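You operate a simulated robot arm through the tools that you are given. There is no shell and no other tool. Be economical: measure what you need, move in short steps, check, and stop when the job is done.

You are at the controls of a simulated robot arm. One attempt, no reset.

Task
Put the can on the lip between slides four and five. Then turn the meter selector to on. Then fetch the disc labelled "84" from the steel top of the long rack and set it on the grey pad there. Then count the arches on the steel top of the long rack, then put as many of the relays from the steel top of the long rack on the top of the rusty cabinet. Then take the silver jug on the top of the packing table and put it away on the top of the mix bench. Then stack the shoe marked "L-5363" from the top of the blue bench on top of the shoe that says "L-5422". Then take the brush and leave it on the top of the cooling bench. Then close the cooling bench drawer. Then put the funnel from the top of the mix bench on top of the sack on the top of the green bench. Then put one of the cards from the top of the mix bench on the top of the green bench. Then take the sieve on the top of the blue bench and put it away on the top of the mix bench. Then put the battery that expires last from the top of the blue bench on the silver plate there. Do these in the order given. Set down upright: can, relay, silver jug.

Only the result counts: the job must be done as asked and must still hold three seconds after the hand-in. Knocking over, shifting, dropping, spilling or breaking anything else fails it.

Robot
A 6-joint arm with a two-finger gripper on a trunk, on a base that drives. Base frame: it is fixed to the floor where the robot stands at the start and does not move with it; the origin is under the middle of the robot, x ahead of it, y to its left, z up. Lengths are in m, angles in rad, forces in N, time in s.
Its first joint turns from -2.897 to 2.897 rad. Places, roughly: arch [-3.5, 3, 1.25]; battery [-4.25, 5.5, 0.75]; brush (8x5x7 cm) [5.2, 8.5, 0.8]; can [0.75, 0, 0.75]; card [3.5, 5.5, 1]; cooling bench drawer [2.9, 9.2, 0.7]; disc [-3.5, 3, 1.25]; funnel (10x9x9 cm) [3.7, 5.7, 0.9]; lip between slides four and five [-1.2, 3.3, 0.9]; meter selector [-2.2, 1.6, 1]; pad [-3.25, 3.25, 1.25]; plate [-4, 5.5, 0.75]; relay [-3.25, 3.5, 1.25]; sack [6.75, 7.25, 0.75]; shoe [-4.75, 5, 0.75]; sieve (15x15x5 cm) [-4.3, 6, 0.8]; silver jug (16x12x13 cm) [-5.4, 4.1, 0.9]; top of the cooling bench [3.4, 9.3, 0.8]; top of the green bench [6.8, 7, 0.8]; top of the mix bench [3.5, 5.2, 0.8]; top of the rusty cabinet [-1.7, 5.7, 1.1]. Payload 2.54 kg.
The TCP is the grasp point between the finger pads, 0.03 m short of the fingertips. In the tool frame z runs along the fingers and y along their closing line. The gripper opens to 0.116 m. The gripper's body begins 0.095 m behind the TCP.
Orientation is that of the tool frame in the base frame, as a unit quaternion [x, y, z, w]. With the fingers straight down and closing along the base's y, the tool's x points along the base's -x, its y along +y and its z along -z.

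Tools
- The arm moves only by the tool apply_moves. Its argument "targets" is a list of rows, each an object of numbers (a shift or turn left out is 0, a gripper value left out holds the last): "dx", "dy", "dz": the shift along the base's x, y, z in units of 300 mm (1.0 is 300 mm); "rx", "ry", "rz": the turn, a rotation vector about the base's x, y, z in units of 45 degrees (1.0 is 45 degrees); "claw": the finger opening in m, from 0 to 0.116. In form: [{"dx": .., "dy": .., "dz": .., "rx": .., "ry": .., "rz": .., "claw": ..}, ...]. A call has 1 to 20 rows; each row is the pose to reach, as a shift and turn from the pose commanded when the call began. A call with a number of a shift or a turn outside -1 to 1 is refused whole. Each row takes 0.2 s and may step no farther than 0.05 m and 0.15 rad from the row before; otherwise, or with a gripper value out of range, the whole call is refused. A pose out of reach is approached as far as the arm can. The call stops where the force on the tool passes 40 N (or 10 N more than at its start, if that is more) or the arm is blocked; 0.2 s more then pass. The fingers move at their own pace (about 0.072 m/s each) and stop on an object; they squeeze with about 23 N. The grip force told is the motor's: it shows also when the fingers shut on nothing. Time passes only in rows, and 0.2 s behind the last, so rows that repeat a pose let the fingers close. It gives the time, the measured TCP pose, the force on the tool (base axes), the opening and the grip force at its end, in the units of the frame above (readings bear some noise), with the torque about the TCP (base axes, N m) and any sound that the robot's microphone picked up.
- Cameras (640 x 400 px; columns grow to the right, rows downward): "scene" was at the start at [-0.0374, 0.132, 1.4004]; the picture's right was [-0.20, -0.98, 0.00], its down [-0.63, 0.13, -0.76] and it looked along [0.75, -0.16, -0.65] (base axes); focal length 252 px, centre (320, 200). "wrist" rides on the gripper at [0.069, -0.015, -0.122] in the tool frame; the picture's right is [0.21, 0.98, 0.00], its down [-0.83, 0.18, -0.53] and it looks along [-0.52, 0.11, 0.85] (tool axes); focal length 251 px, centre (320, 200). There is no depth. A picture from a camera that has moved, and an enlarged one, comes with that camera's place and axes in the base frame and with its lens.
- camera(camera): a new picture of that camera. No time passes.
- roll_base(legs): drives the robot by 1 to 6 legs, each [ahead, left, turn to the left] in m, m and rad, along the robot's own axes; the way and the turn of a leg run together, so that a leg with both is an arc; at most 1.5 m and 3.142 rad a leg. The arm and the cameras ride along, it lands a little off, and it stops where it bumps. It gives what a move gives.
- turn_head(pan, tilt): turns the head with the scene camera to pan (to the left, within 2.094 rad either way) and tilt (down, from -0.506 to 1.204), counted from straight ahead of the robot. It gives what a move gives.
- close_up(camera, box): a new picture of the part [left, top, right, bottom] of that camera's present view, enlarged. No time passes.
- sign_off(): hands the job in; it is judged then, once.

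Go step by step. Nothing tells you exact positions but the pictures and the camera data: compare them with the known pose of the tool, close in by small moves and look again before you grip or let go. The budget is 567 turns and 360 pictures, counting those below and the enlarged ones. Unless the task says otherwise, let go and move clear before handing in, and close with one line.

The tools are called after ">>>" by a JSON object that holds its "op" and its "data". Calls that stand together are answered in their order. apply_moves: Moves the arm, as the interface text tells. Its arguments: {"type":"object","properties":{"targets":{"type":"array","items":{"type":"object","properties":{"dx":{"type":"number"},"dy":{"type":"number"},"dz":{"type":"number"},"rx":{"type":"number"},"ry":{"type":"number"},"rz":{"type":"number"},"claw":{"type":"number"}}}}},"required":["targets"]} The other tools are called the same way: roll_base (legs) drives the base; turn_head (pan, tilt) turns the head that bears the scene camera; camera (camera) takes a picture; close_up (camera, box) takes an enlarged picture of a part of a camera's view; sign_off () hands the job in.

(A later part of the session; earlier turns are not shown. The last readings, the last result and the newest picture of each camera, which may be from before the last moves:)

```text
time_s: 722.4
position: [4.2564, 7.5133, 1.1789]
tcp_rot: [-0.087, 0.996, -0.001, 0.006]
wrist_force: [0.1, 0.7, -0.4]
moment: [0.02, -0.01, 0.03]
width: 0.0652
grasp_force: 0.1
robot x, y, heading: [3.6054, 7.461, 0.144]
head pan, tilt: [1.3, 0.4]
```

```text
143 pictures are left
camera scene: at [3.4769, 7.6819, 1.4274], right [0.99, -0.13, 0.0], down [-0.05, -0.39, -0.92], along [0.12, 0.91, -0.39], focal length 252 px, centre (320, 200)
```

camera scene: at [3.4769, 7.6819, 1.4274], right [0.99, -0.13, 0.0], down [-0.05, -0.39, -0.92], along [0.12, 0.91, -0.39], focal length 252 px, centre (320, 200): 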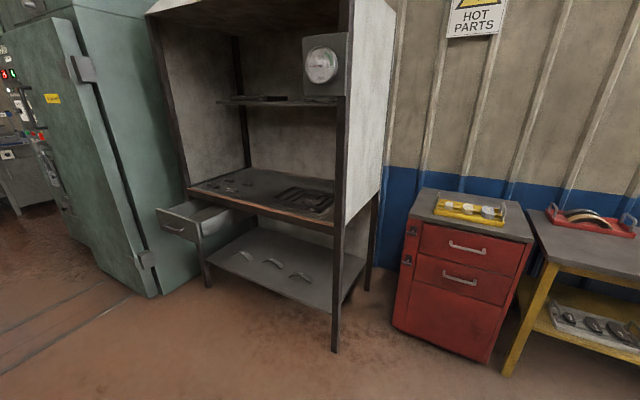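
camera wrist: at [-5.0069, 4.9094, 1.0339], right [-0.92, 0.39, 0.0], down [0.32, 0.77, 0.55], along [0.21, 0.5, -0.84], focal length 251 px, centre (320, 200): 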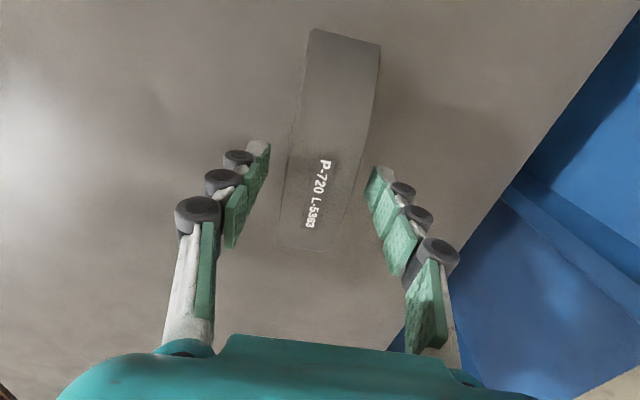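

>>> {"op": "turn_head", "data": {"pan": 0.4, "tilt": 0.4}}

>>> {"op": "close_up", "data": {"camera": "scene", "box": [270, 150, 430, 220]}}

```text
time_s: 723.6
position: [4.2559, 7.5128, 1.1787]
tcp_rot: [-0.086, 0.996, -0.001, 0.007]
wrist_force: [-0.2, 0.2, 0.4]
moment: [-0.01, -0.01, -0.02]
width: 0.0651
grasp_force: 0.1
robot x, y, heading: [3.6078, 7.459, 0.146]
head pan, tilt: [0.4, 0.4]
```

```text
4.00 times, centred on (350, 185) of scene
camera zoom: at [3.5444, 7.638, 1.4274], right [0.52, -0.86, 0.0], down [-0.33, -0.2, -0.92], along [0.79, 0.48, -0.39], focal length 1010 px, centre (200, 260)
```

zoom: 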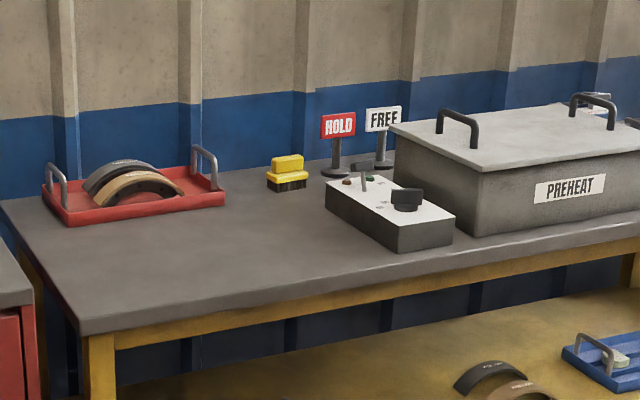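

>>> {"op": "roll_base", "data": {"legs": [[1.05, 0.08, 0], [0, 0, 0.8]]}}

>>> {"op": "turn_head", "data": {"pan": 0.1, "tilt": 0.5}}

>>> {"op": "camera", "data": {"camera": "scene"}}

>>> {"op": "camera", "data": {"camera": "wrist"}}

```text
time_s: 731.2
position: [5.0395, 8.2072, 1.1793]
tcp_rot: [-0.478, 0.878, 0.002, 0.006]
wrist_force: [0.4, -0.4, -0.3]
moment: [0.02, -0.01, 0.0]
width: 0.0648
grasp_force: 0.0
robot x, y, heading: [4.639, 7.696, 0.968]
head pan, tilt: [0.4, 0.4]
```

```text
time_s: 732.0
position: [5.0406, 8.2062, 1.1794]
tcp_rot: [-0.479, 0.878, 0.003, 0.007]
wrist_force: [0.6, 0.4, -0.4]
moment: [0.02, -0.01, -0.06]
width: 0.0648
grasp_force: 0.0
robot x, y, heading: [4.6371, 7.6933, 0.965]
head pan, tilt: [0.099, 0.499]
```

```text
141 pictures are left
camera scene: at [4.4884, 7.7593, 1.4183], right [0.88, -0.48, 0.0], down [-0.23, -0.42, -0.88], along [0.42, 0.77, -0.48], focal length 252 px, centre (320, 200)
```

scene: 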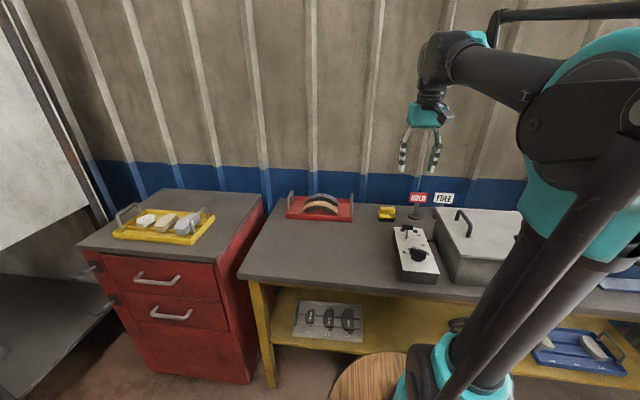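

```text
140 pictures are left
camera wrist: at [5.013, 8.1395, 1.3], right [-0.94, 0.35, 0.0], down [0.29, 0.79, 0.54], along [0.19, 0.51, -0.84], focal length 251 px, centre (320, 200)
```

wrist: 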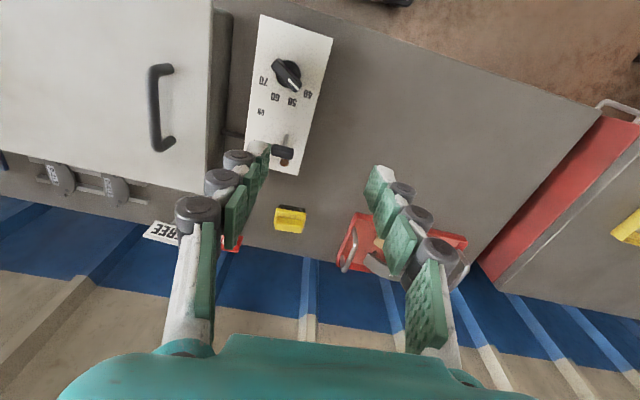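

>>> {"op": "close_up", "data": {"camera": "wrist", "box": [215, 140, 345, 260]}}

>>> {"op": "close_up", "data": {"camera": "scene", "box": [360, 180, 470, 260]}}

```text
3.33 times, centred on (280, 200) of wrist
camera zoom: at [5.013, 8.1395, 1.3], right [-0.94, 0.35, 0.0], down [0.29, 0.79, 0.54], along [0.19, 0.51, -0.84], focal length 838 px, centre (453, 200)
```

zoom: 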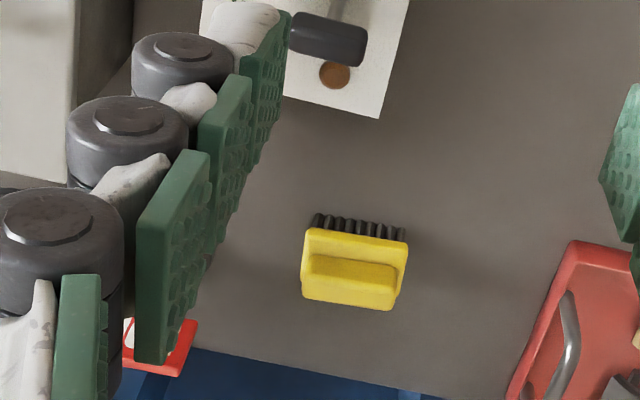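

```text
5.00 times, centred on (415, 220) of scene
camera zoom: at [4.4884, 7.7593, 1.4183], right [0.88, -0.48, 0.0], down [-0.23, -0.42, -0.88], along [0.42, 0.77, -0.48], focal length 1262 px, centre (-155, 100)
```

zoom: 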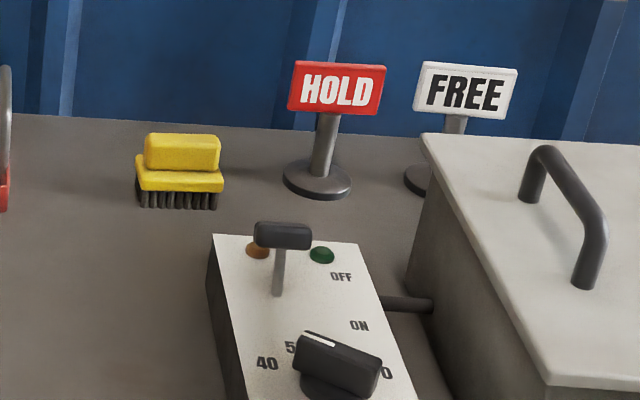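

Brush located near (5.205, 8.447) on a table at z≈0.798. Rotating the gripper to close across its short side and moving above it.

>>> {"op": "apply_moves", "data": {"targets": [{"rz": -0.19, "dx": 0.08, "dy": 0.11}, {"rz": -0.38, "dx": 0.16, "dy": 0.22}, {"rz": -0.57, "dx": 0.24, "dy": 0.34}, {"rz": -0.76, "dx": 0.32, "dy": 0.46, "claw": 0.08}, {"rz": -0.95, "dx": 0.4, "dy": 0.58}]}}

>>> {"op": "apply_moves", "data": {"targets": [{"rz": -0.19, "dx": 0.05, "dy": 0.07}, {"rz": -0.38, "dx": 0.1, "dy": 0.14, "dz": -0.05}, {"rz": -0.57, "dx": 0.151, "dy": 0.225, "dz": -0.15}, {"rz": -0.76, "dx": 0.151, "dy": 0.225, "dz": -0.28}, {"rz": -0.95, "dx": 0.151, "dy": 0.225, "dz": -0.42}, {"rz": -0.986, "dx": 0.151, "dy": 0.225, "dz": -0.55}]}}

>>> {"op": "camera", "data": {"camera": "wrist"}}

>>> {"op": "close_up", "data": {"camera": "scene", "box": [340, 130, 460, 260]}}

```text
time_s: 733.2
position: [5.1597, 8.3813, 1.1806]
tcp_rot: [-0.124, 0.992, 0.0, 0.006]
wrist_force: [-0.3, -0.4, 0.8]
moment: [0.07, -0.06, 0.01]
width: 0.0801
grasp_force: 0.0
robot x, y, heading: [4.6426, 7.6932, 0.969]
head pan, tilt: [0.099, 0.499]
```

```text
time_s: 734.6
position: [5.2059, 8.4489, 1.0159]
tcp_rot: [0.259, 0.966, -0.002, 0.006]
wrist_force: [0.4, -0.7, 0.1]
moment: [0.0, 0.0, -0.02]
width: 0.0802
grasp_force: 0.1
robot x, y, heading: [4.6375, 7.693, 0.969]
head pan, tilt: [0.099, 0.499]
```

```text
137 pictures are left
camera wrist: at [5.1364, 8.47, 1.1375], right [0.3, 0.95, 0.0], down [0.8, -0.25, 0.54], along [0.52, -0.17, -0.84], focal length 251 px, centre (320, 200)
```

wrist: 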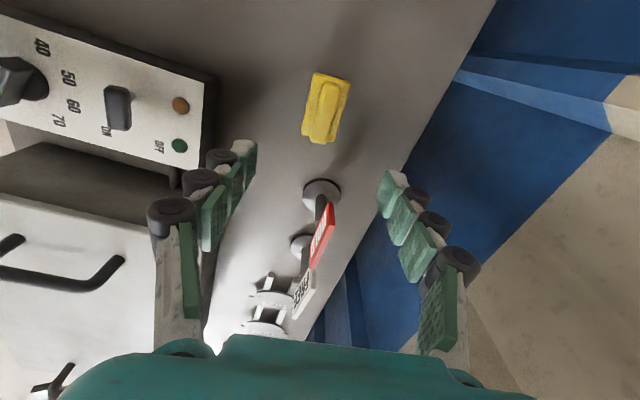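

```text
3.08 times, centred on (400, 195) of scene
camera zoom: at [4.4883, 7.7592, 1.4183], right [0.88, -0.48, 0.0], down [-0.23, -0.42, -0.88], along [0.42, 0.77, -0.48], focal length 777 px, centre (74, 215)
```

zoom: 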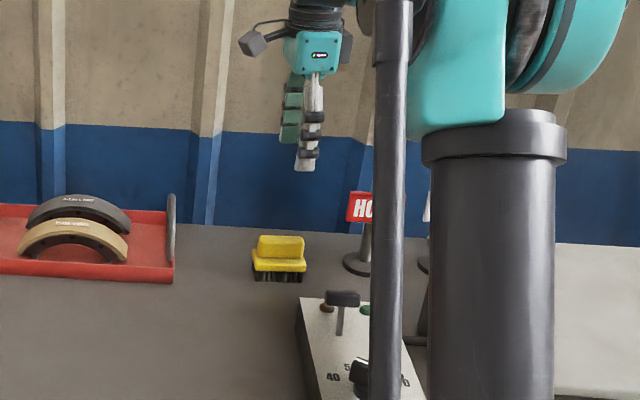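

>>> {"op": "apply_moves", "data": {"targets": [{"dx": -0.053, "dy": 0.037}, {"dx": -0.053, "dy": 0.037, "dz": -0.15}, {"dx": -0.053, "dy": 0.037, "dz": -0.3}, {"dx": -0.053, "dy": 0.037, "dz": -0.4}, {"dx": -0.053, "dy": 0.037, "dz": -0.4}]}}

>>> {"op": "camera", "data": {"camera": "wrist"}}

```text
time_s: 735.8
position: [5.1891, 8.4594, 0.8914]
tcp_rot: [0.257, 0.966, -0.002, 0.005]
wrist_force: [0.0, -0.3, 0.4]
moment: [0.03, 0.0, -0.01]
width: 0.08
grasp_force: 0.1
robot x, y, heading: [4.6365, 7.6943, 0.969]
head pan, tilt: [0.099, 0.499]
```

```text
135 pictures are left
camera wrist: at [5.1191, 8.4812, 1.0136], right [0.3, 0.95, 0.0], down [0.8, -0.25, 0.54], along [0.52, -0.17, -0.84], focal length 251 px, centre (320, 200)
```

wrist: 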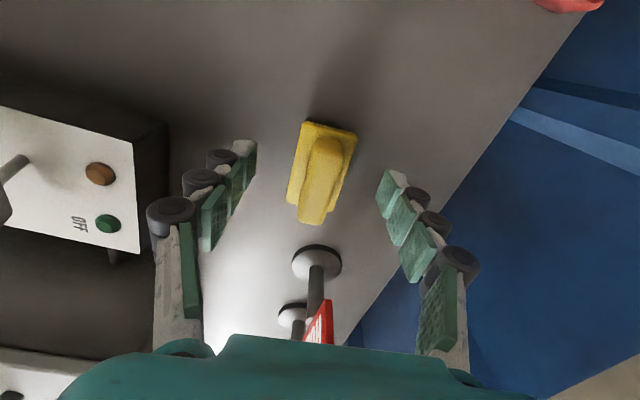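

>>> {"op": "apply_moves", "data": {"targets": [{"dz": -0.06}, {"dz": -0.12}, {"dz": -0.12}]}}

>>> {"op": "apply_moves", "data": {"targets": [{"claw": 0.02}, {"claw": 0.02}, {"claw": 0.02}, {"claw": 0.02}]}}

>>> {"op": "apply_moves", "data": {"targets": [{"dz": 0.06}, {"dz": 0.16}, {"dz": 0.3}, {"dz": 0.44}, {"dz": 0.58}]}}

>>> {"op": "camera", "data": {"camera": "wrist"}}

```text
time_s: 736.6
position: [5.1899, 8.458, 0.8572]
tcp_rot: [0.258, 0.966, -0.002, 0.006]
wrist_force: [0.1, -0.3, 0.2]
moment: [-0.02, 0.0, -0.02]
width: 0.0801
grasp_force: 0.0
robot x, y, heading: [4.6385, 7.6919, 0.97]
head pan, tilt: [0.099, 0.499]
```

```text
time_s: 737.6
position: [5.1892, 8.4586, 0.8572]
tcp_rot: [0.258, 0.966, -0.002, 0.006]
wrist_force: [0.8, -0.2, 0.8]
moment: [0.01, -0.04, 0.04]
width: 0.0435
grasp_force: 23.0
robot x, y, heading: [4.6353, 7.6904, 0.967]
head pan, tilt: [0.099, 0.499]
```

```text
time_s: 738.8
position: [5.1908, 8.4582, 1.0335]
tcp_rot: [0.258, 0.966, -0.003, 0.006]
wrist_force: [0.1, 0.1, -1.1]
moment: [-0.01, 0.03, -0.01]
width: 0.0434
grasp_force: 23.1
robot x, y, heading: [4.6358, 7.6907, 0.963]
head pan, tilt: [0.099, 0.499]
```

```text
134 pictures are left
camera wrist: at [5.1206, 8.4801, 1.1548], right [0.3, 0.95, 0.0], down [0.8, -0.25, 0.54], along [0.52, -0.17, -0.84], focal length 251 px, centre (320, 200)
```

wrist: 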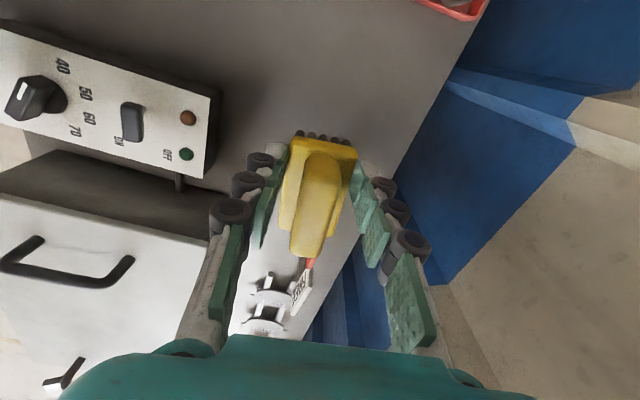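

>>> {"op": "apply_moves", "data": {"targets": [{"dx": -0.08, "dy": -0.12, "dz": 0.05, "rz": 0.17}, {"dx": -0.16, "dy": -0.24, "dz": 0.1, "rz": 0.34}, {"dx": -0.24, "dy": -0.36, "dz": 0.15, "rz": 0.51}, {"dx": -0.32, "dy": -0.48, "dz": 0.2, "rz": 0.68}, {"dx": -0.4, "dy": -0.6, "dz": 0.25, "rz": 0.85}, {"dx": -0.48, "dy": -0.72, "dz": 0.3, "rz": 1.0}, {"dx": -0.543, "dy": -0.82, "dz": 0.39, "rz": 1.0}]}}

>>> {"op": "apply_moves", "data": {"targets": [{"rz": 0.18}, {"rz": 0.36}, {"rz": 0.54}, {"rz": 0.72}, {"rz": 0.9}]}}

>>> {"op": "turn_head", "data": {"pan": 0.95, "tilt": 0.4}}

>>> {"op": "camera", "data": {"camera": "scene"}}

```text
time_s: 740.4
position: [5.0244, 8.2151, 1.1505]
tcp_rot: [-0.133, 0.991, 0.0, 0.005]
wrist_force: [0.2, 0.8, -1.6]
moment: [-0.08, 0.07, 0.0]
width: 0.0432
grasp_force: 23.5
robot x, y, heading: [4.6384, 7.6947, 0.964]
head pan, tilt: [0.099, 0.499]
```

```text
time_s: 741.6
position: [5.0254, 8.2135, 1.1489]
tcp_rot: [-0.468, 0.884, 0.002, 0.006]
wrist_force: [-0.3, 0.2, -1.9]
moment: [-0.05, 0.01, -0.01]
width: 0.0433
grasp_force: 23.2
robot x, y, heading: [4.6358, 7.6952, 0.966]
head pan, tilt: [0.099, 0.499]
```

```text
time_s: 742.8
position: [5.0264, 8.2149, 1.1502]
tcp_rot: [-0.466, 0.885, 0.003, 0.006]
wrist_force: [0.0, 0.2, -2.1]
moment: [0.0, 0.04, -0.02]
width: 0.0434
grasp_force: 23.4
robot x, y, heading: [4.6367, 7.6912, 0.975]
head pan, tilt: [0.949, 0.4]
```

```text
133 pictures are left
camera scene: at [4.4131, 7.7668, 1.4274], right [0.94, 0.34, 0.0], down [0.13, -0.37, -0.92], along [-0.31, 0.87, -0.39], focal length 252 px, centre (320, 200)
```

scene: 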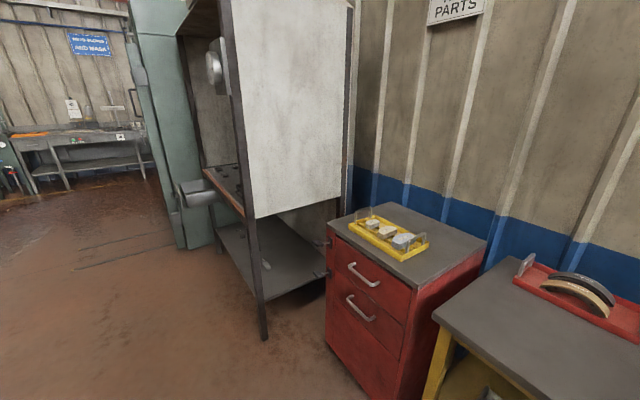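

>>> {"op": "roll_base", "data": {"legs": [[-0.65, 0, 0], [0, 1.3, 0], [0, 0.4, 0], [0, 0, -0.04]]}}

>>> {"op": "turn_head", "data": {"pan": 0.1, "tilt": 0.4}}

>>> {"op": "camera", "data": {"camera": "scene"}}

```text
time_s: 755.0
position: [3.2456, 8.6253, 1.1491]
tcp_rot: [-0.459, 0.889, 0.001, 0.006]
wrist_force: [-0.8, 0.4, -0.9]
moment: [-0.03, 0.0, 0.0]
width: 0.0432
grasp_force: 23.0
robot x, y, heading: [2.8457, 8.1096, 0.958]
head pan, tilt: [0.949, 0.4]
```

```text
time_s: 756.2
position: [3.2441, 8.6251, 1.148]
tcp_rot: [-0.459, 0.888, 0.002, 0.005]
wrist_force: [-0.7, -0.4, -2.1]
moment: [-0.02, 0.02, -0.01]
width: 0.0433
grasp_force: 23.1
robot x, y, heading: [2.8462, 8.1109, 0.951]
head pan, tilt: [0.099, 0.4]
```

```text
132 pictures are left
camera scene: at [2.7014, 8.1803, 1.4274], right [0.87, -0.5, 0.0], down [-0.19, -0.34, -0.92], along [0.46, 0.8, -0.39], focal length 252 px, centre (320, 200)
```

scene: 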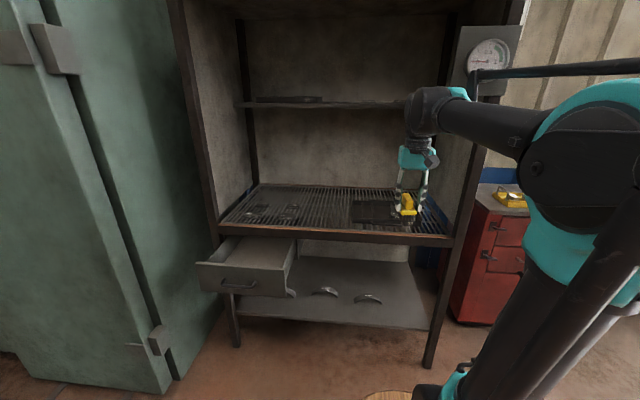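

>>> {"op": "close_up", "data": {"camera": "scene", "box": [190, 80, 470, 300]}}

```text
1.82 times, centred on (330, 190) of scene
camera zoom: at [2.7014, 8.1803, 1.4274], right [0.87, -0.5, 0.0], down [-0.19, -0.34, -0.92], along [0.46, 0.8, -0.39], focal length 459 px, centre (302, 218)
```

zoom: 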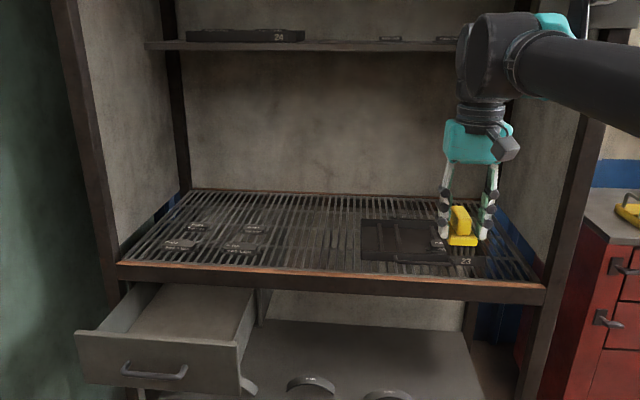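

>>> {"op": "roll_base", "data": {"legs": [[0.4, -0.1, 0]]}}

>>> {"op": "close_up", "data": {"camera": "scene", "box": [170, 100, 470, 320]}}

>>> {"op": "camera", "data": {"camera": "wrist"}}

```text
time_s: 758.7
position: [3.5582, 8.8907, 1.1485]
tcp_rot: [-0.458, 0.889, 0.002, 0.005]
wrist_force: [0.3, -0.4, -0.9]
moment: [-0.01, 0.06, -0.02]
width: 0.0433
grasp_force: 22.9
robot x, y, heading: [3.1594, 8.3758, 0.947]
head pan, tilt: [0.099, 0.4]
```

```text
1.82 times, centred on (320, 210) of scene
camera zoom: at [3.015, 8.4476, 1.4274], right [0.87, -0.5, 0.0], down [-0.19, -0.34, -0.92], along [0.46, 0.8, -0.39], focal length 459 px, centre (320, 182)
```

zoom: 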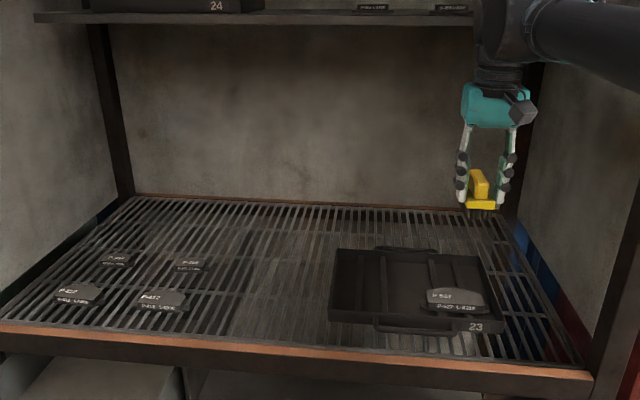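

```text
129 pictures are left
camera wrist: at [3.5299, 8.8252, 1.2697], right [-0.92, 0.39, 0.0], down [0.33, 0.77, 0.54], along [0.22, 0.5, -0.84], focal length 251 px, centre (320, 200)
```

wrist: 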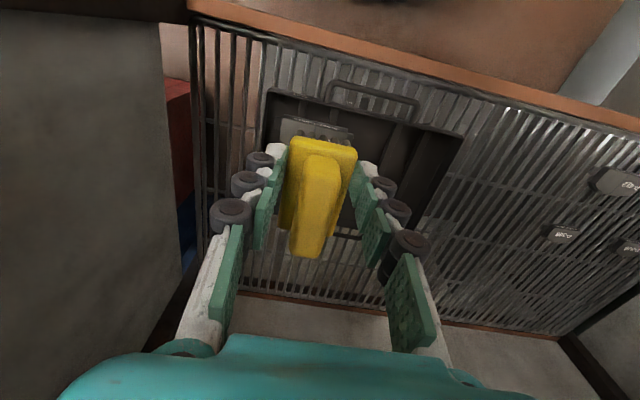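

>>> {"op": "apply_moves", "data": {"targets": [{"dx": -0.105, "dy": 0.113, "dz": -0.03}, {"dx": -0.21, "dy": 0.226, "dz": -0.06}, {"dx": -0.315, "dy": 0.34, "dz": -0.09}, {"dx": -0.42, "dy": 0.453, "dz": -0.12}, {"dx": -0.525, "dy": 0.567, "dz": -0.15}, {"dx": -0.63, "dy": 0.68, "dz": -0.2}, {"dx": -0.73, "dy": 0.79, "dz": -0.25}, {"dx": -0.82, "dy": 0.885, "dz": -0.3}, {"dx": -0.877, "dy": 0.947, "dz": -0.4}, {"dx": -0.877, "dy": 0.947, "dz": -0.5}]}}

>>> {"op": "close_up", "data": {"camera": "scene", "box": [170, 100, 470, 320]}}

>>> {"op": "camera", "data": {"camera": "wrist"}}

```text
time_s: 760.9
position: [3.2958, 9.1769, 0.9981]
tcp_rot: [-0.458, 0.889, 0.001, 0.006]
wrist_force: [-0.9, -0.7, -1.7]
moment: [0.0, -0.03, 0.01]
width: 0.0435
grasp_force: 23.1
robot x, y, heading: [3.1598, 8.3776, 0.951]
head pan, tilt: [0.099, 0.4]
```

```text
1.82 times, centred on (320, 210) of scene
camera zoom: at [3.0148, 8.4475, 1.4274], right [0.87, -0.5, 0.0], down [-0.19, -0.34, -0.92], along [0.46, 0.8, -0.39], focal length 459 px, centre (320, 182)
```

zoom: 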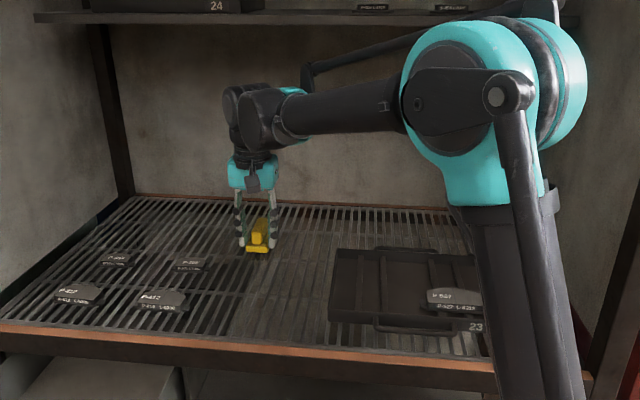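

```text
127 pictures are left
camera wrist: at [3.2662, 9.1109, 1.1197], right [-0.92, 0.39, 0.0], down [0.33, 0.77, 0.54], along [0.22, 0.5, -0.84], focal length 251 px, centre (320, 200)
```

wrist: 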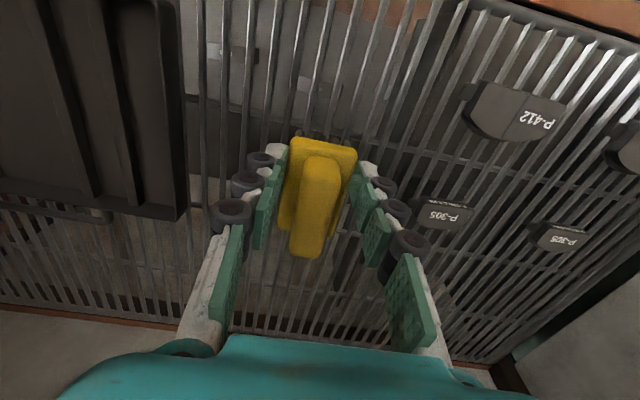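

>>> {"op": "apply_moves", "data": {"targets": [{"dz": -0.12}, {"dz": -0.22}, {"dz": -0.28}, {"dz": -0.28}]}}

>>> {"op": "apply_moves", "data": {"targets": [{"dz": -0.013}, {"dz": -0.026}, {"dz": -0.04}, {"dz": -0.04}]}}

>>> {"op": "apply_moves", "data": {"targets": [{"dz": -0.013}, {"dz": -0.026}, {"dz": -0.04}, {"dz": -0.04}]}}

```text
time_s: 761.9
position: [3.2975, 9.1755, 0.9125]
tcp_rot: [-0.458, 0.889, 0.003, 0.006]
wrist_force: [-0.1, 0.1, -0.8]
moment: [-0.02, 0.03, 0.01]
width: 0.0434
grasp_force: 22.8
robot x, y, heading: [3.1607, 8.3779, 0.948]
head pan, tilt: [0.099, 0.4]
```

```text
time_s: 762.9
position: [3.2959, 9.1754, 0.9048]
tcp_rot: [-0.458, 0.889, 0.002, 0.007]
wrist_force: [2.1, 1.0, 20.8]
moment: [0.04, -0.03, -0.01]
width: 0.0431
grasp_force: 23.0
robot x, y, heading: [3.1582, 8.3784, 0.953]
head pan, tilt: [0.099, 0.4]
```

```text
time_s: 763.9
position: [3.2966, 9.174, 0.8921]
tcp_rot: [-0.458, 0.889, 0.002, 0.006]
wrist_force: [2.6, -2.6, 18.8]
moment: [-0.07, -0.06, -0.03]
width: 0.043
grasp_force: 23.2
robot x, y, heading: [3.1607, 8.3803, 0.952]
head pan, tilt: [0.099, 0.4]
```

>>> {"op": "apply_moves", "data": {"targets": [{"claw": 0.05}, {"claw": 0.065}, {"claw": 0.07}, {"claw": 0.07}]}}

>>> {"op": "apply_moves", "data": {"targets": [{"dz": 0.1}, {"dz": 0.22}, {"dz": 0.34}, {"dz": 0.44, "dy": -0.05}, {"dz": 0.5, "dy": -0.15}, {"dz": 0.55, "dy": -0.28}]}}

>>> {"op": "close_up", "data": {"camera": "scene", "box": [170, 100, 470, 320]}}

```text
time_s: 764.9
position: [3.2951, 9.1763, 0.8898]
tcp_rot: [-0.458, 0.889, 0.001, 0.005]
wrist_force: [0.2, -1.0, -0.4]
moment: [0.01, -0.03, 0.0]
width: 0.07
grasp_force: 0.2
robot x, y, heading: [3.1649, 8.3774, 0.954]
head pan, tilt: [0.099, 0.4]
```

```text
time_s: 766.3
position: [3.2952, 9.0929, 1.0561]
tcp_rot: [-0.458, 0.889, 0.002, 0.005]
wrist_force: [-0.5, -0.7, -0.7]
moment: [-0.05, -0.01, -0.01]
width: 0.07
grasp_force: 0.1
robot x, y, heading: [3.1621, 8.3824, 0.947]
head pan, tilt: [0.099, 0.4]
```

```text
1.82 times, centred on (320, 210) of scene
camera zoom: at [3.0149, 8.448, 1.4274], right [0.87, -0.5, 0.0], down [-0.19, -0.34, -0.92], along [0.46, 0.8, -0.39], focal length 459 px, centre (320, 182)
```

zoom: 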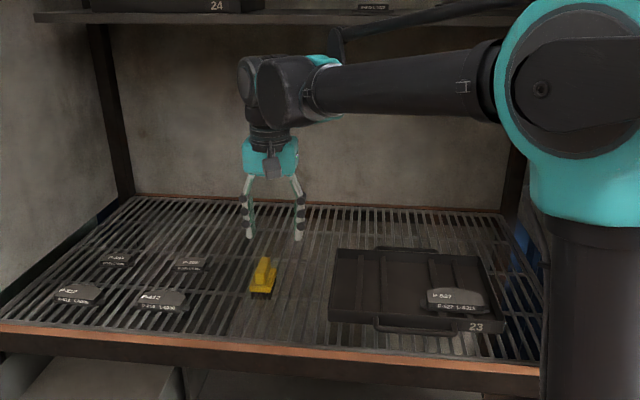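

>>> {"op": "apply_moves", "data": {"targets": [{"dy": -0.14, "dx": -0.03}, {"dy": -0.28, "dx": -0.06}, {"dy": -0.42, "dx": -0.1}, {"dy": -0.56, "dx": -0.14}, {"dy": -0.7, "dx": -0.18, "claw": 0.0}, {"dy": -0.8, "dx": -0.2}]}}

>>> {"op": "turn_head", "data": {"pan": 0.5, "tilt": 0.75}}

>>> {"op": "camera", "data": {"camera": "scene"}}

>>> {"op": "camera", "data": {"camera": "wrist"}}

```text
time_s: 767.7
position: [3.2343, 8.8501, 1.0516]
tcp_rot: [-0.457, 0.889, 0.002, 0.007]
wrist_force: [-0.5, -0.1, 0.4]
moment: [-0.03, 0.01, -0.02]
width: 0.0
grasp_force: 10.3
robot x, y, heading: [3.1612, 8.3762, 0.955]
head pan, tilt: [0.099, 0.4]
```

```text
time_s: 768.6
position: [3.2343, 8.851, 1.0522]
tcp_rot: [-0.457, 0.889, 0.002, 0.005]
wrist_force: [-1.2, 0.1, 0.0]
moment: [-0.04, -0.04, 0.04]
width: 0.0002
grasp_force: 23.2
robot x, y, heading: [3.1578, 8.3794, 0.95]
head pan, tilt: [0.499, 0.75]
```

```text
125 pictures are left
camera scene: at [2.9789, 8.4495, 1.3964], right [0.99, -0.12, 0.0], down [-0.08, -0.68, -0.73], along [0.09, 0.73, -0.68], focal length 252 px, centre (320, 200)
```

scene: 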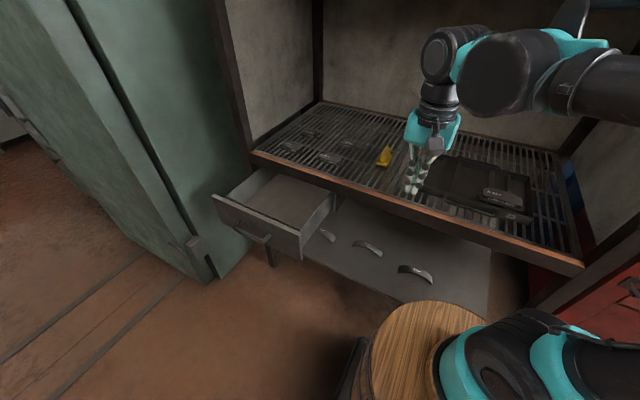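

```text
124 pictures are left
camera wrist: at [3.205, 8.7844, 1.1738], right [-0.92, 0.39, 0.0], down [0.33, 0.77, 0.54], along [0.22, 0.5, -0.84], focal length 251 px, centre (320, 200)
```

wrist: 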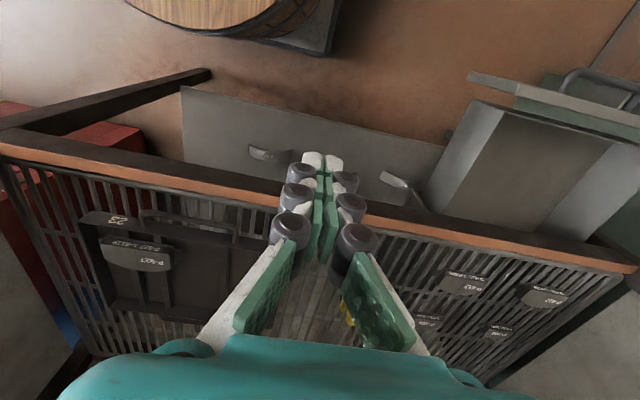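

>>> {"op": "apply_moves", "data": {"targets": [{"dx": -0.13, "dy": 0.04, "claw": 0.0}, {"dx": -0.26, "dy": 0.08}, {"dx": -0.39, "dy": 0.12}, {"dx": -0.52, "dy": 0.16}, {"dx": -0.65, "dy": 0.2}, {"dx": -0.78, "dy": 0.24}, {"dx": -0.9, "dy": 0.29}, {"dx": -1.0, "dy": 0.33}]}}

>>> {"op": "apply_moves", "data": {"targets": [{"dx": -0.1, "dy": 0.06, "dz": -0.1}, {"dx": -0.2, "dy": 0.1, "dz": -0.2}, {"dx": -0.24, "dy": 0.13, "dz": -0.34}, {"dx": -0.24, "dy": 0.13, "dz": -0.48}, {"dx": -0.24, "dy": 0.13, "dz": -0.62}]}}

>>> {"op": "camera", "data": {"camera": "scene"}}

>>> {"op": "camera", "data": {"camera": "wrist"}}

```text
time_s: 770.4
position: [2.9372, 8.949, 1.0542]
tcp_rot: [-0.458, 0.889, 0.001, 0.007]
wrist_force: [0.3, -0.5, -0.6]
moment: [0.02, 0.01, -0.03]
width: 0.0
grasp_force: 23.0
robot x, y, heading: [3.1607, 8.3804, 0.95]
head pan, tilt: [0.499, 0.75]
```

```text
time_s: 771.6
position: [2.8651, 8.9914, 0.868]
tcp_rot: [-0.458, 0.889, 0.001, 0.006]
wrist_force: [0.1, 0.2, 0.2]
moment: [-0.01, 0.0, 0.02]
width: 0.0001
grasp_force: 22.9
robot x, y, heading: [3.1601, 8.3769, 0.947]
head pan, tilt: [0.499, 0.75]
```

```text
123 pictures are left
camera scene: at [2.9788, 8.4495, 1.3963], right [0.99, -0.12, 0.0], down [-0.08, -0.68, -0.73], along [0.09, 0.73, -0.68], focal length 252 px, centre (320, 200)
```

scene: 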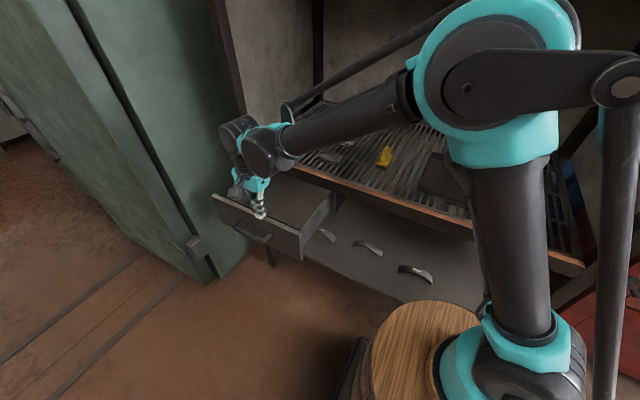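

```text
122 pictures are left
camera wrist: at [2.836, 8.9244, 0.9891], right [-0.92, 0.39, 0.0], down [0.33, 0.77, 0.54], along [0.22, 0.5, -0.84], focal length 251 px, centre (320, 200)
```

wrist: 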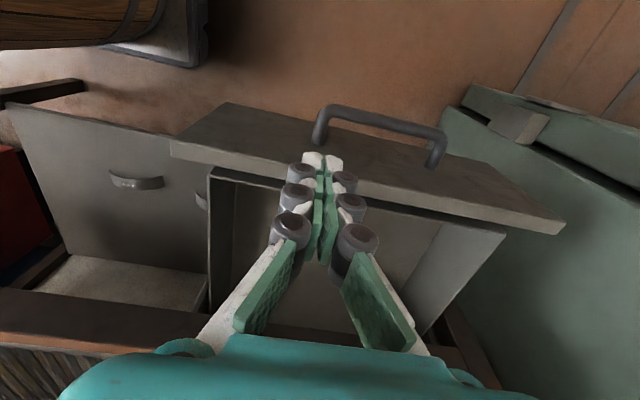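

>>> {"op": "apply_moves", "data": {"targets": [{"dx": 0.1, "dy": -0.045}, {"dx": 0.153, "dy": -0.075}, {"dx": 0.153, "dy": -0.075, "dz": -0.12}, {"dx": 0.153, "dy": -0.075, "dz": -0.25}, {"dx": 0.153, "dy": -0.075, "dz": -0.37}, {"dx": 0.153, "dy": -0.075, "dz": -0.37}]}}

>>> {"op": "camera", "data": {"camera": "wrist"}}

>>> {"op": "close_up", "data": {"camera": "scene", "box": [180, 150, 360, 290]}}

```text
time_s: 773.0
position: [2.9087, 8.9672, 0.7581]
tcp_rot: [-0.457, 0.889, 0.002, 0.005]
wrist_force: [0.8, 0.1, -0.5]
moment: [-0.02, 0.03, 0.0]
width: 0.0001
grasp_force: 23.1
robot x, y, heading: [3.1647, 8.3766, 0.951]
head pan, tilt: [0.499, 0.75]
```

```text
121 pictures are left
camera wrist: at [2.8795, 8.9017, 0.8801], right [-0.92, 0.39, 0.0], down [0.33, 0.77, 0.54], along [0.22, 0.5, -0.84], focal length 251 px, centre (320, 200)
```

wrist: 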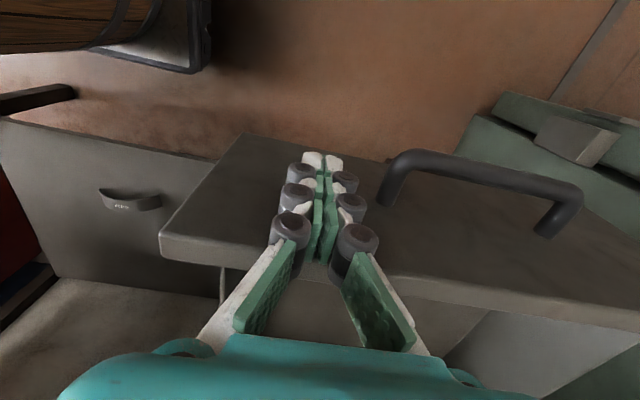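

```text
2.86 times, centred on (270, 220) of scene
camera zoom: at [2.9787, 8.4496, 1.3963], right [0.99, -0.12, 0.0], down [-0.08, -0.68, -0.73], along [0.09, 0.73, -0.68], focal length 721 px, centre (463, 143)
```

zoom: 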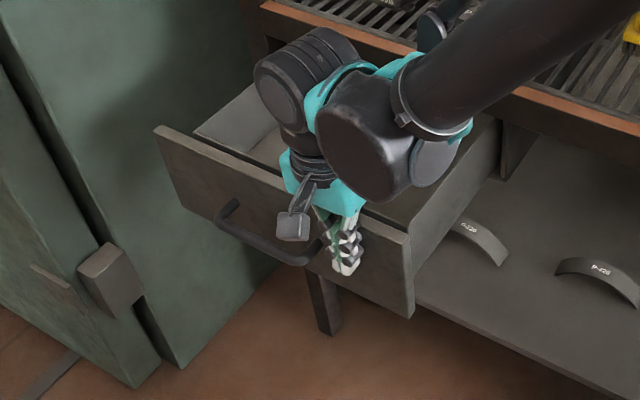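

>>> {"op": "apply_moves", "data": {"targets": [{"dx": 0.06, "dy": 0.08}, {"dx": 0.12, "dy": 0.16}, {"dx": 0.18, "dy": 0.24}, {"dx": 0.24, "dy": 0.32}, {"dx": 0.3, "dy": 0.4}, {"dx": 0.36, "dy": 0.48}]}}

>>> {"op": "camera", "data": {"camera": "scene"}}

```text
time_s: 774.4
position: [3.0192, 9.1101, 0.7573]
tcp_rot: [-0.459, 0.889, 0.002, 0.006]
wrist_force: [-0.4, 0.2, 1.3]
moment: [0.04, 0.01, -0.02]
width: 0.0001
grasp_force: 28.7
robot x, y, heading: [3.161, 8.378, 0.95]
head pan, tilt: [0.499, 0.75]
```

```text
119 pictures are left
camera scene: at [2.9786, 8.4495, 1.3963], right [0.99, -0.12, 0.0], down [-0.08, -0.68, -0.73], along [0.09, 0.73, -0.68], focal length 252 px, centre (320, 200)
```

scene: 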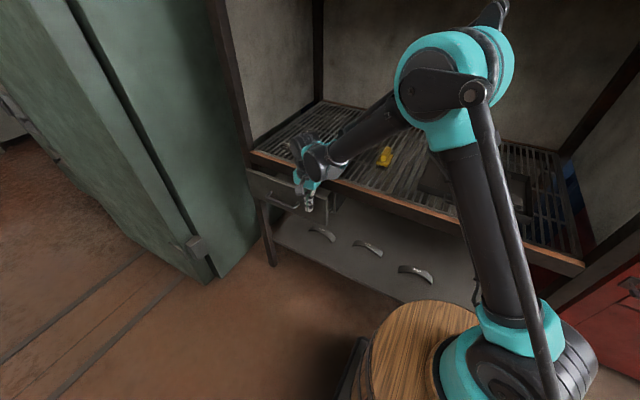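

>>> {"op": "apply_moves", "data": {"targets": [{"dx": 0.03, "dy": 0.04}, {"dx": 0.06, "dy": 0.08}, {"dx": 0.09, "dy": 0.12}, {"dx": 0.11, "dy": 0.147}, {"dx": 0.11, "dy": 0.147}]}}

>>> {"op": "close_up", "data": {"camera": "scene", "box": [220, 120, 400, 260]}}

```text
time_s: 775.4
position: [3.0481, 9.1514, 0.7564]
tcp_rot: [-0.459, 0.888, 0.0, 0.003]
wrist_force: [-3.1, -4.5, 0.2]
moment: [0.24, -0.22, -0.12]
width: 0.0
grasp_force: 29.0
robot x, y, heading: [3.1593, 8.3829, 0.951]
head pan, tilt: [0.499, 0.75]
stopped in row 5: the force on the tool passed its limit at 45 N (the readings are from after the stop); the commanded pose is now the measured one
```

```text
2.86 times, centred on (310, 190) of scene
camera zoom: at [2.9785, 8.4489, 1.3963], right [0.99, -0.12, 0.0], down [-0.08, -0.68, -0.73], along [0.09, 0.73, -0.68], focal length 721 px, centre (349, 229)
```

zoom: 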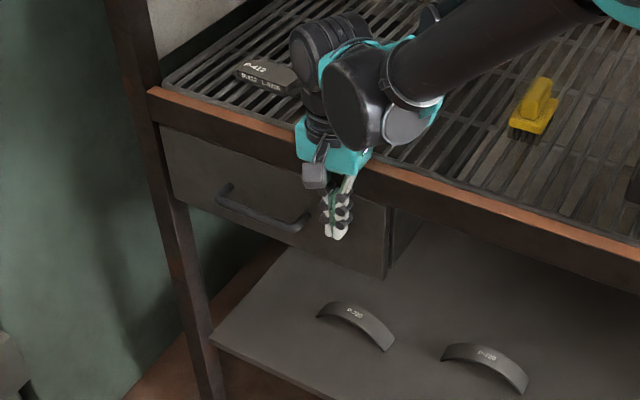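

>>> {"op": "apply_moves", "data": {"targets": [{"dx": -0.06, "dy": -0.08}, {"dx": -0.14, "dy": -0.18}, {"dx": -0.22, "dy": -0.29}, {"dx": -0.22, "dy": -0.29, "dz": 0.12}]}}

>>> {"op": "camera", "data": {"camera": "wrist"}}

>>> {"op": "close_up", "data": {"camera": "scene", "box": [220, 120, 400, 260]}}

```text
time_s: 776.4
position: [2.9822, 9.0668, 0.7938]
tcp_rot: [-0.46, 0.888, 0.0, 0.003]
wrist_force: [-0.1, -0.5, -0.3]
moment: [0.0, -0.02, 0.02]
width: 0.0002
grasp_force: 28.7
robot x, y, heading: [3.1592, 8.378, 0.952]
head pan, tilt: [0.499, 0.75]
```

```text
117 pictures are left
camera wrist: at [2.9532, 9.0001, 0.916], right [-0.92, 0.39, 0.0], down [0.33, 0.78, 0.54], along [0.21, 0.49, -0.84], focal length 251 px, centre (320, 200)
```

wrist: 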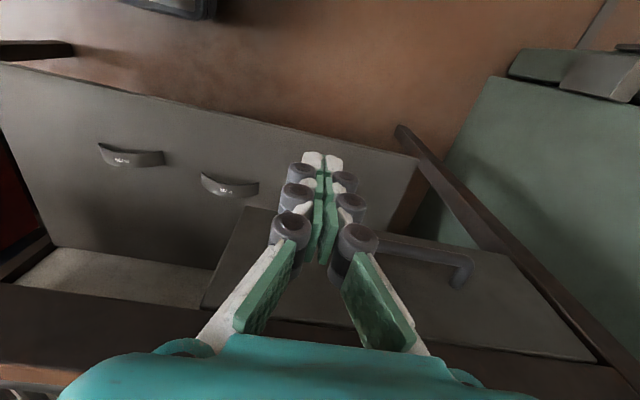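

```text
2.86 times, centred on (310, 190) of scene
camera zoom: at [2.9786, 8.4493, 1.3963], right [0.99, -0.12, 0.0], down [-0.08, -0.68, -0.73], along [0.09, 0.73, -0.68], focal length 721 px, centre (349, 229)
```

zoom: 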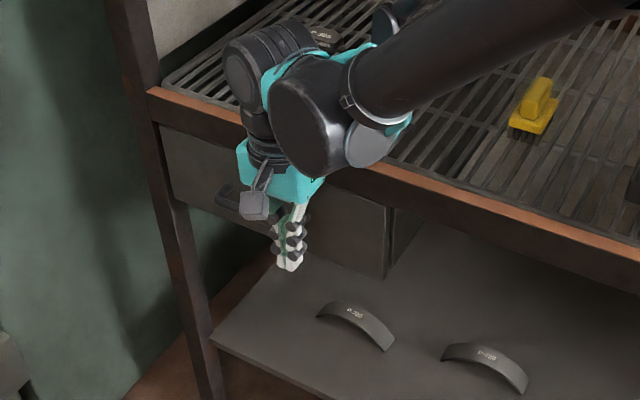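

>>> {"op": "apply_moves", "data": {"targets": [{"rx": 0.133, "ry": -0.1, "dz": -0.04}, {"rx": 0.267, "ry": -0.2, "dz": -0.08}, {"rx": 0.4, "ry": -0.3, "dz": -0.13}, {"rx": 0.533, "ry": -0.4, "dz": -0.18}, {"rx": 0.533, "ry": -0.4, "dz": -0.18, "dx": 0.06, "dy": 0.08}, {"rx": 0.533, "ry": -0.4, "dz": -0.18, "dx": 0.12, "dy": 0.16}, {"rx": 0.533, "ry": -0.4, "dz": -0.18, "dx": 0.16, "dy": 0.213}, {"rx": 0.533, "ry": -0.4, "dz": -0.18, "dx": 0.16, "dy": 0.213}]}}

>>> {"op": "apply_moves", "data": {"targets": [{"dx": 0.02, "dy": 0.027}, {"dx": 0.04, "dy": 0.054}, {"dx": 0.06, "dy": 0.08}, {"dx": 0.08, "dy": 0.107}, {"dx": 0.1, "dy": 0.133}, {"dx": 0.12, "dy": 0.16}]}}

>>> {"op": "close_up", "data": {"camera": "scene", "box": [220, 120, 400, 260]}}

```text
time_s: 778.2
position: [3.0303, 9.1287, 0.7399]
tcp_rot: [-0.444, 0.857, 0.113, 0.237]
wrist_force: [0.7, 0.0, -0.7]
moment: [0.02, 0.0, 0.0]
width: 0.0001
grasp_force: 28.2
robot x, y, heading: [3.1609, 8.3769, 0.953]
head pan, tilt: [0.499, 0.75]
```

```text
time_s: 779.1
position: [3.046, 9.1494, 0.74]
tcp_rot: [-0.445, 0.858, 0.111, 0.232]
wrist_force: [-3.7, -7.9, 0.8]
moment: [-0.15, 0.02, -0.05]
width: 0.0
grasp_force: 28.5
robot x, y, heading: [3.1593, 8.3815, 0.952]
head pan, tilt: [0.499, 0.75]
stopped in row 4: the force on the tool passed its limit at 53 N (the readings are from after the stop); the commanded pose is now the measured one
```

```text
2.86 times, centred on (310, 190) of scene
camera zoom: at [2.9783, 8.4485, 1.3963], right [0.99, -0.12, 0.0], down [-0.08, -0.68, -0.73], along [0.09, 0.73, -0.68], focal length 721 px, centre (349, 229)
```

zoom: 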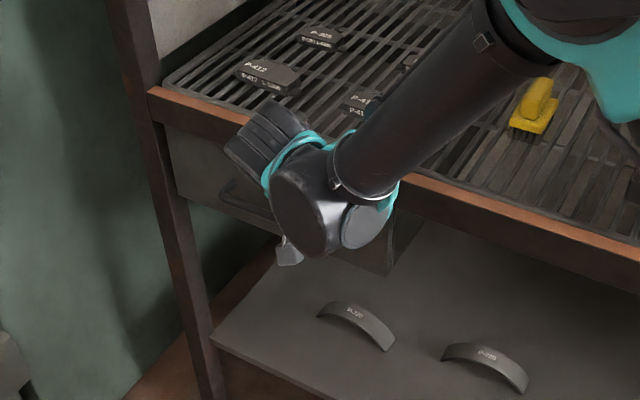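

>>> {"op": "apply_moves", "data": {"targets": [{"dx": -0.06, "dy": -0.08}, {"dx": -0.14, "dy": -0.18}, {"dx": -0.22, "dy": -0.29}, {"dx": -0.3, "dy": -0.4}, {"dx": -0.3, "dy": -0.42, "dz": 0.1}, {"dx": -0.3, "dy": -0.44, "dz": 0.24, "rx": -0.133, "ry": 0.1}, {"dx": -0.3, "dy": -0.44, "dz": 0.38, "rx": -0.267, "ry": 0.2}, {"dx": -0.3, "dy": -0.44, "dz": 0.52, "rx": -0.4, "ry": 0.3}, {"dx": -0.3, "dy": -0.44, "dz": 0.66, "rx": -0.533, "ry": 0.4}]}}

>>> {"op": "close_up", "data": {"camera": "scene", "box": [220, 120, 400, 260]}}

```text
time_s: 781.1
position: [2.9556, 9.0187, 0.9389]
tcp_rot: [-0.461, 0.887, -0.002, -0.001]
wrist_force: [-0.1, 0.5, 0.2]
moment: [-0.01, 0.01, -0.02]
width: 0.0
grasp_force: 28.3
robot x, y, heading: [3.162, 8.3794, 0.95]
head pan, tilt: [0.499, 0.75]
```

```text
2.86 times, centred on (310, 190) of scene
camera zoom: at [2.9783, 8.4487, 1.3963], right [0.99, -0.12, 0.0], down [-0.08, -0.68, -0.73], along [0.09, 0.73, -0.68], focal length 721 px, centre (349, 229)
```

zoom: 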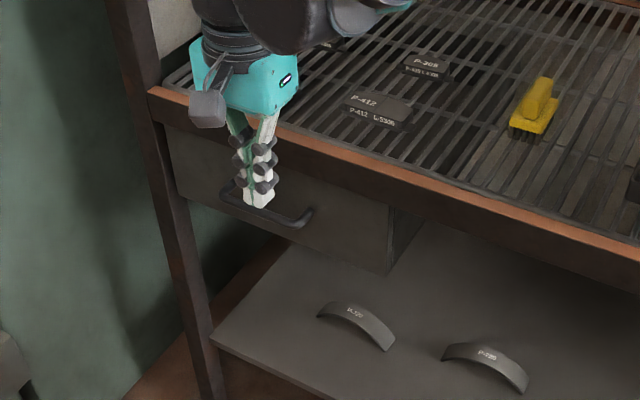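

Drawer is shut. Back off, tuck the arm and head for the mix bench's far end.

>>> {"op": "roll_base", "data": {"legs": [[-0.7, 0, 0]]}}

>>> {"op": "apply_moves", "data": {"targets": [{"dx": 0.12, "dy": -0.06, "dz": 0.06}, {"dx": 0.24, "dy": -0.12, "dz": 0.12}, {"dx": 0.36, "dy": -0.18, "dz": 0.18}, {"dx": 0.48, "dy": -0.24, "dz": 0.26}, {"dx": 0.6, "dy": -0.3, "dz": 0.34}, {"dx": 0.72, "dy": -0.34, "dz": 0.42}, {"dx": 0.84, "dy": -0.38, "dz": 0.5}]}}

>>> {"op": "roll_base", "data": {"legs": [[0, 0, -1.57], [1.5, 0, 0]]}}

>>> {"op": "turn_head", "data": {"pan": -0.5, "tilt": 0.4}}

>>> {"op": "camera", "data": {"camera": "scene"}}

```text
time_s: 784.9
position: [2.556, 8.459, 0.939]
tcp_rot: [-0.46, 0.888, -0.001, 0.0]
wrist_force: [0.0, 0.2, 0.7]
moment: [0.02, 0.0, -0.01]
width: 0.0
grasp_force: 29.3
robot x, y, heading: [2.7599, 7.816, 0.955]
head pan, tilt: [0.499, 0.75]
```

```text
time_s: 786.5
position: [2.8097, 8.3455, 1.0884]
tcp_rot: [-0.46, 0.888, -0.002, 0.0]
wrist_force: [-0.4, 1.1, 0.3]
moment: [-0.02, 0.02, 0.03]
width: 0.0
grasp_force: 28.1
robot x, y, heading: [2.7577, 7.8199, 0.946]
head pan, tilt: [0.499, 0.75]
```

```text
time_s: 797.7
position: [4.5024, 6.9146, 1.0884]
tcp_rot: [0.302, 0.953, 0.0, -0.001]
wrist_force: [-0.7, 0.7, 0.5]
moment: [0.0, -0.01, 0.01]
width: 0.0002
grasp_force: 28.8
robot x, y, heading: [3.9744, 6.9669, -0.621]
head pan, tilt: [0.499, 0.75]
```

```text
time_s: 798.9
position: [4.5026, 6.9146, 1.0888]
tcp_rot: [0.302, 0.953, -0.001, -0.001]
wrist_force: [0.2, -0.8, 0.1]
moment: [-0.03, -0.02, 0.04]
width: 0.0
grasp_force: 28.9
robot x, y, heading: [3.9767, 6.9678, -0.619]
head pan, tilt: [-0.499, 0.4]
```

```text
113 pictures are left
camera scene: at [4.0042, 7.0714, 1.4274], right [-0.9, -0.44, 0.0], down [-0.17, 0.35, -0.92], along [0.4, -0.83, -0.39], focal length 252 px, centre (320, 200)
```

scene: 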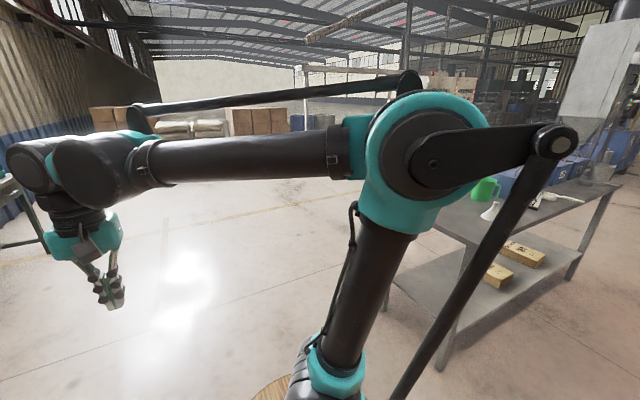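

>>> {"op": "roll_base", "data": {"legs": [[0, 0, -1.585], [0, 0.45, 0]]}}

>>> {"op": "turn_head", "data": {"pan": 0.0, "tilt": 0.45}}

>>> {"op": "camera", "data": {"camera": "scene"}}

```text
time_s: 805.5
position: [4.2894, 6.1754, 1.0892]
tcp_rot: [0.888, 0.46, 0.0, -0.001]
wrist_force: [-0.5, 0.6, 0.0]
moment: [-0.03, 0.01, -0.07]
width: 0.0
grasp_force: 28.9
robot x, y, heading: [4.339, 6.7027, -2.191]
head pan, tilt: [-0.499, 0.4]
```

```text
time_s: 806.4
position: [4.2902, 6.1751, 1.088]
tcp_rot: [0.888, 0.459, 0.0, -0.002]
wrist_force: [-0.5, -1.1, 0.1]
moment: [0.0, 0.02, 0.0]
width: 0.0
grasp_force: 28.7
robot x, y, heading: [4.3404, 6.7029, -2.195]
head pan, tilt: [0.0, 0.45]
```

```text
112 pictures are left
camera scene: at [4.4761, 6.6379, 1.4228], right [-0.81, 0.58, 0.0], down [0.25, 0.35, -0.9], along [-0.52, -0.73, -0.44], focal length 252 px, centre (320, 200)
```

scene: 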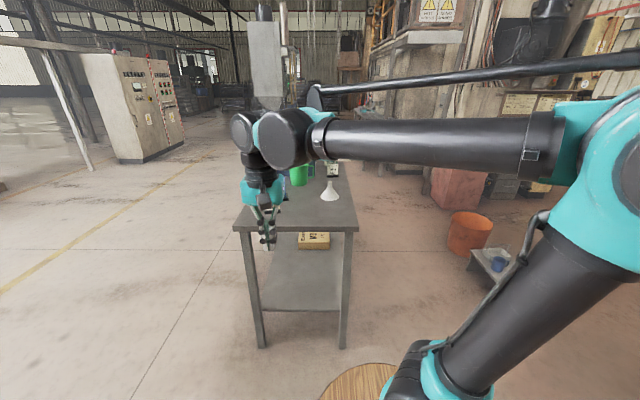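

>>> {"op": "close_up", "data": {"camera": "scene", "box": [270, 140, 390, 240]}}

```text
4.00 times, centred on (330, 190) of scene
camera zoom: at [4.4761, 6.6379, 1.4228], right [-0.81, 0.58, 0.0], down [0.25, 0.35, -0.9], along [-0.52, -0.73, -0.44], focal length 1010 px, centre (280, 240)
```

zoom: 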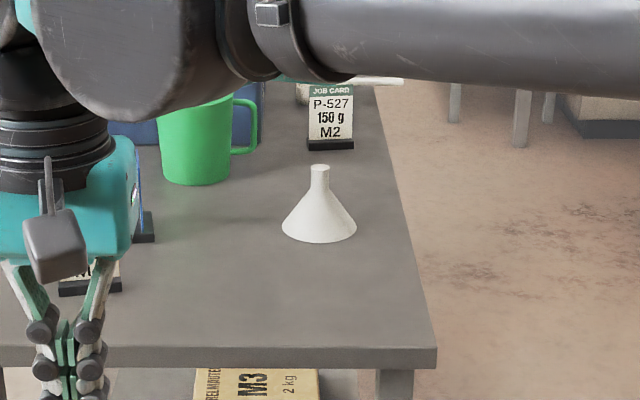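

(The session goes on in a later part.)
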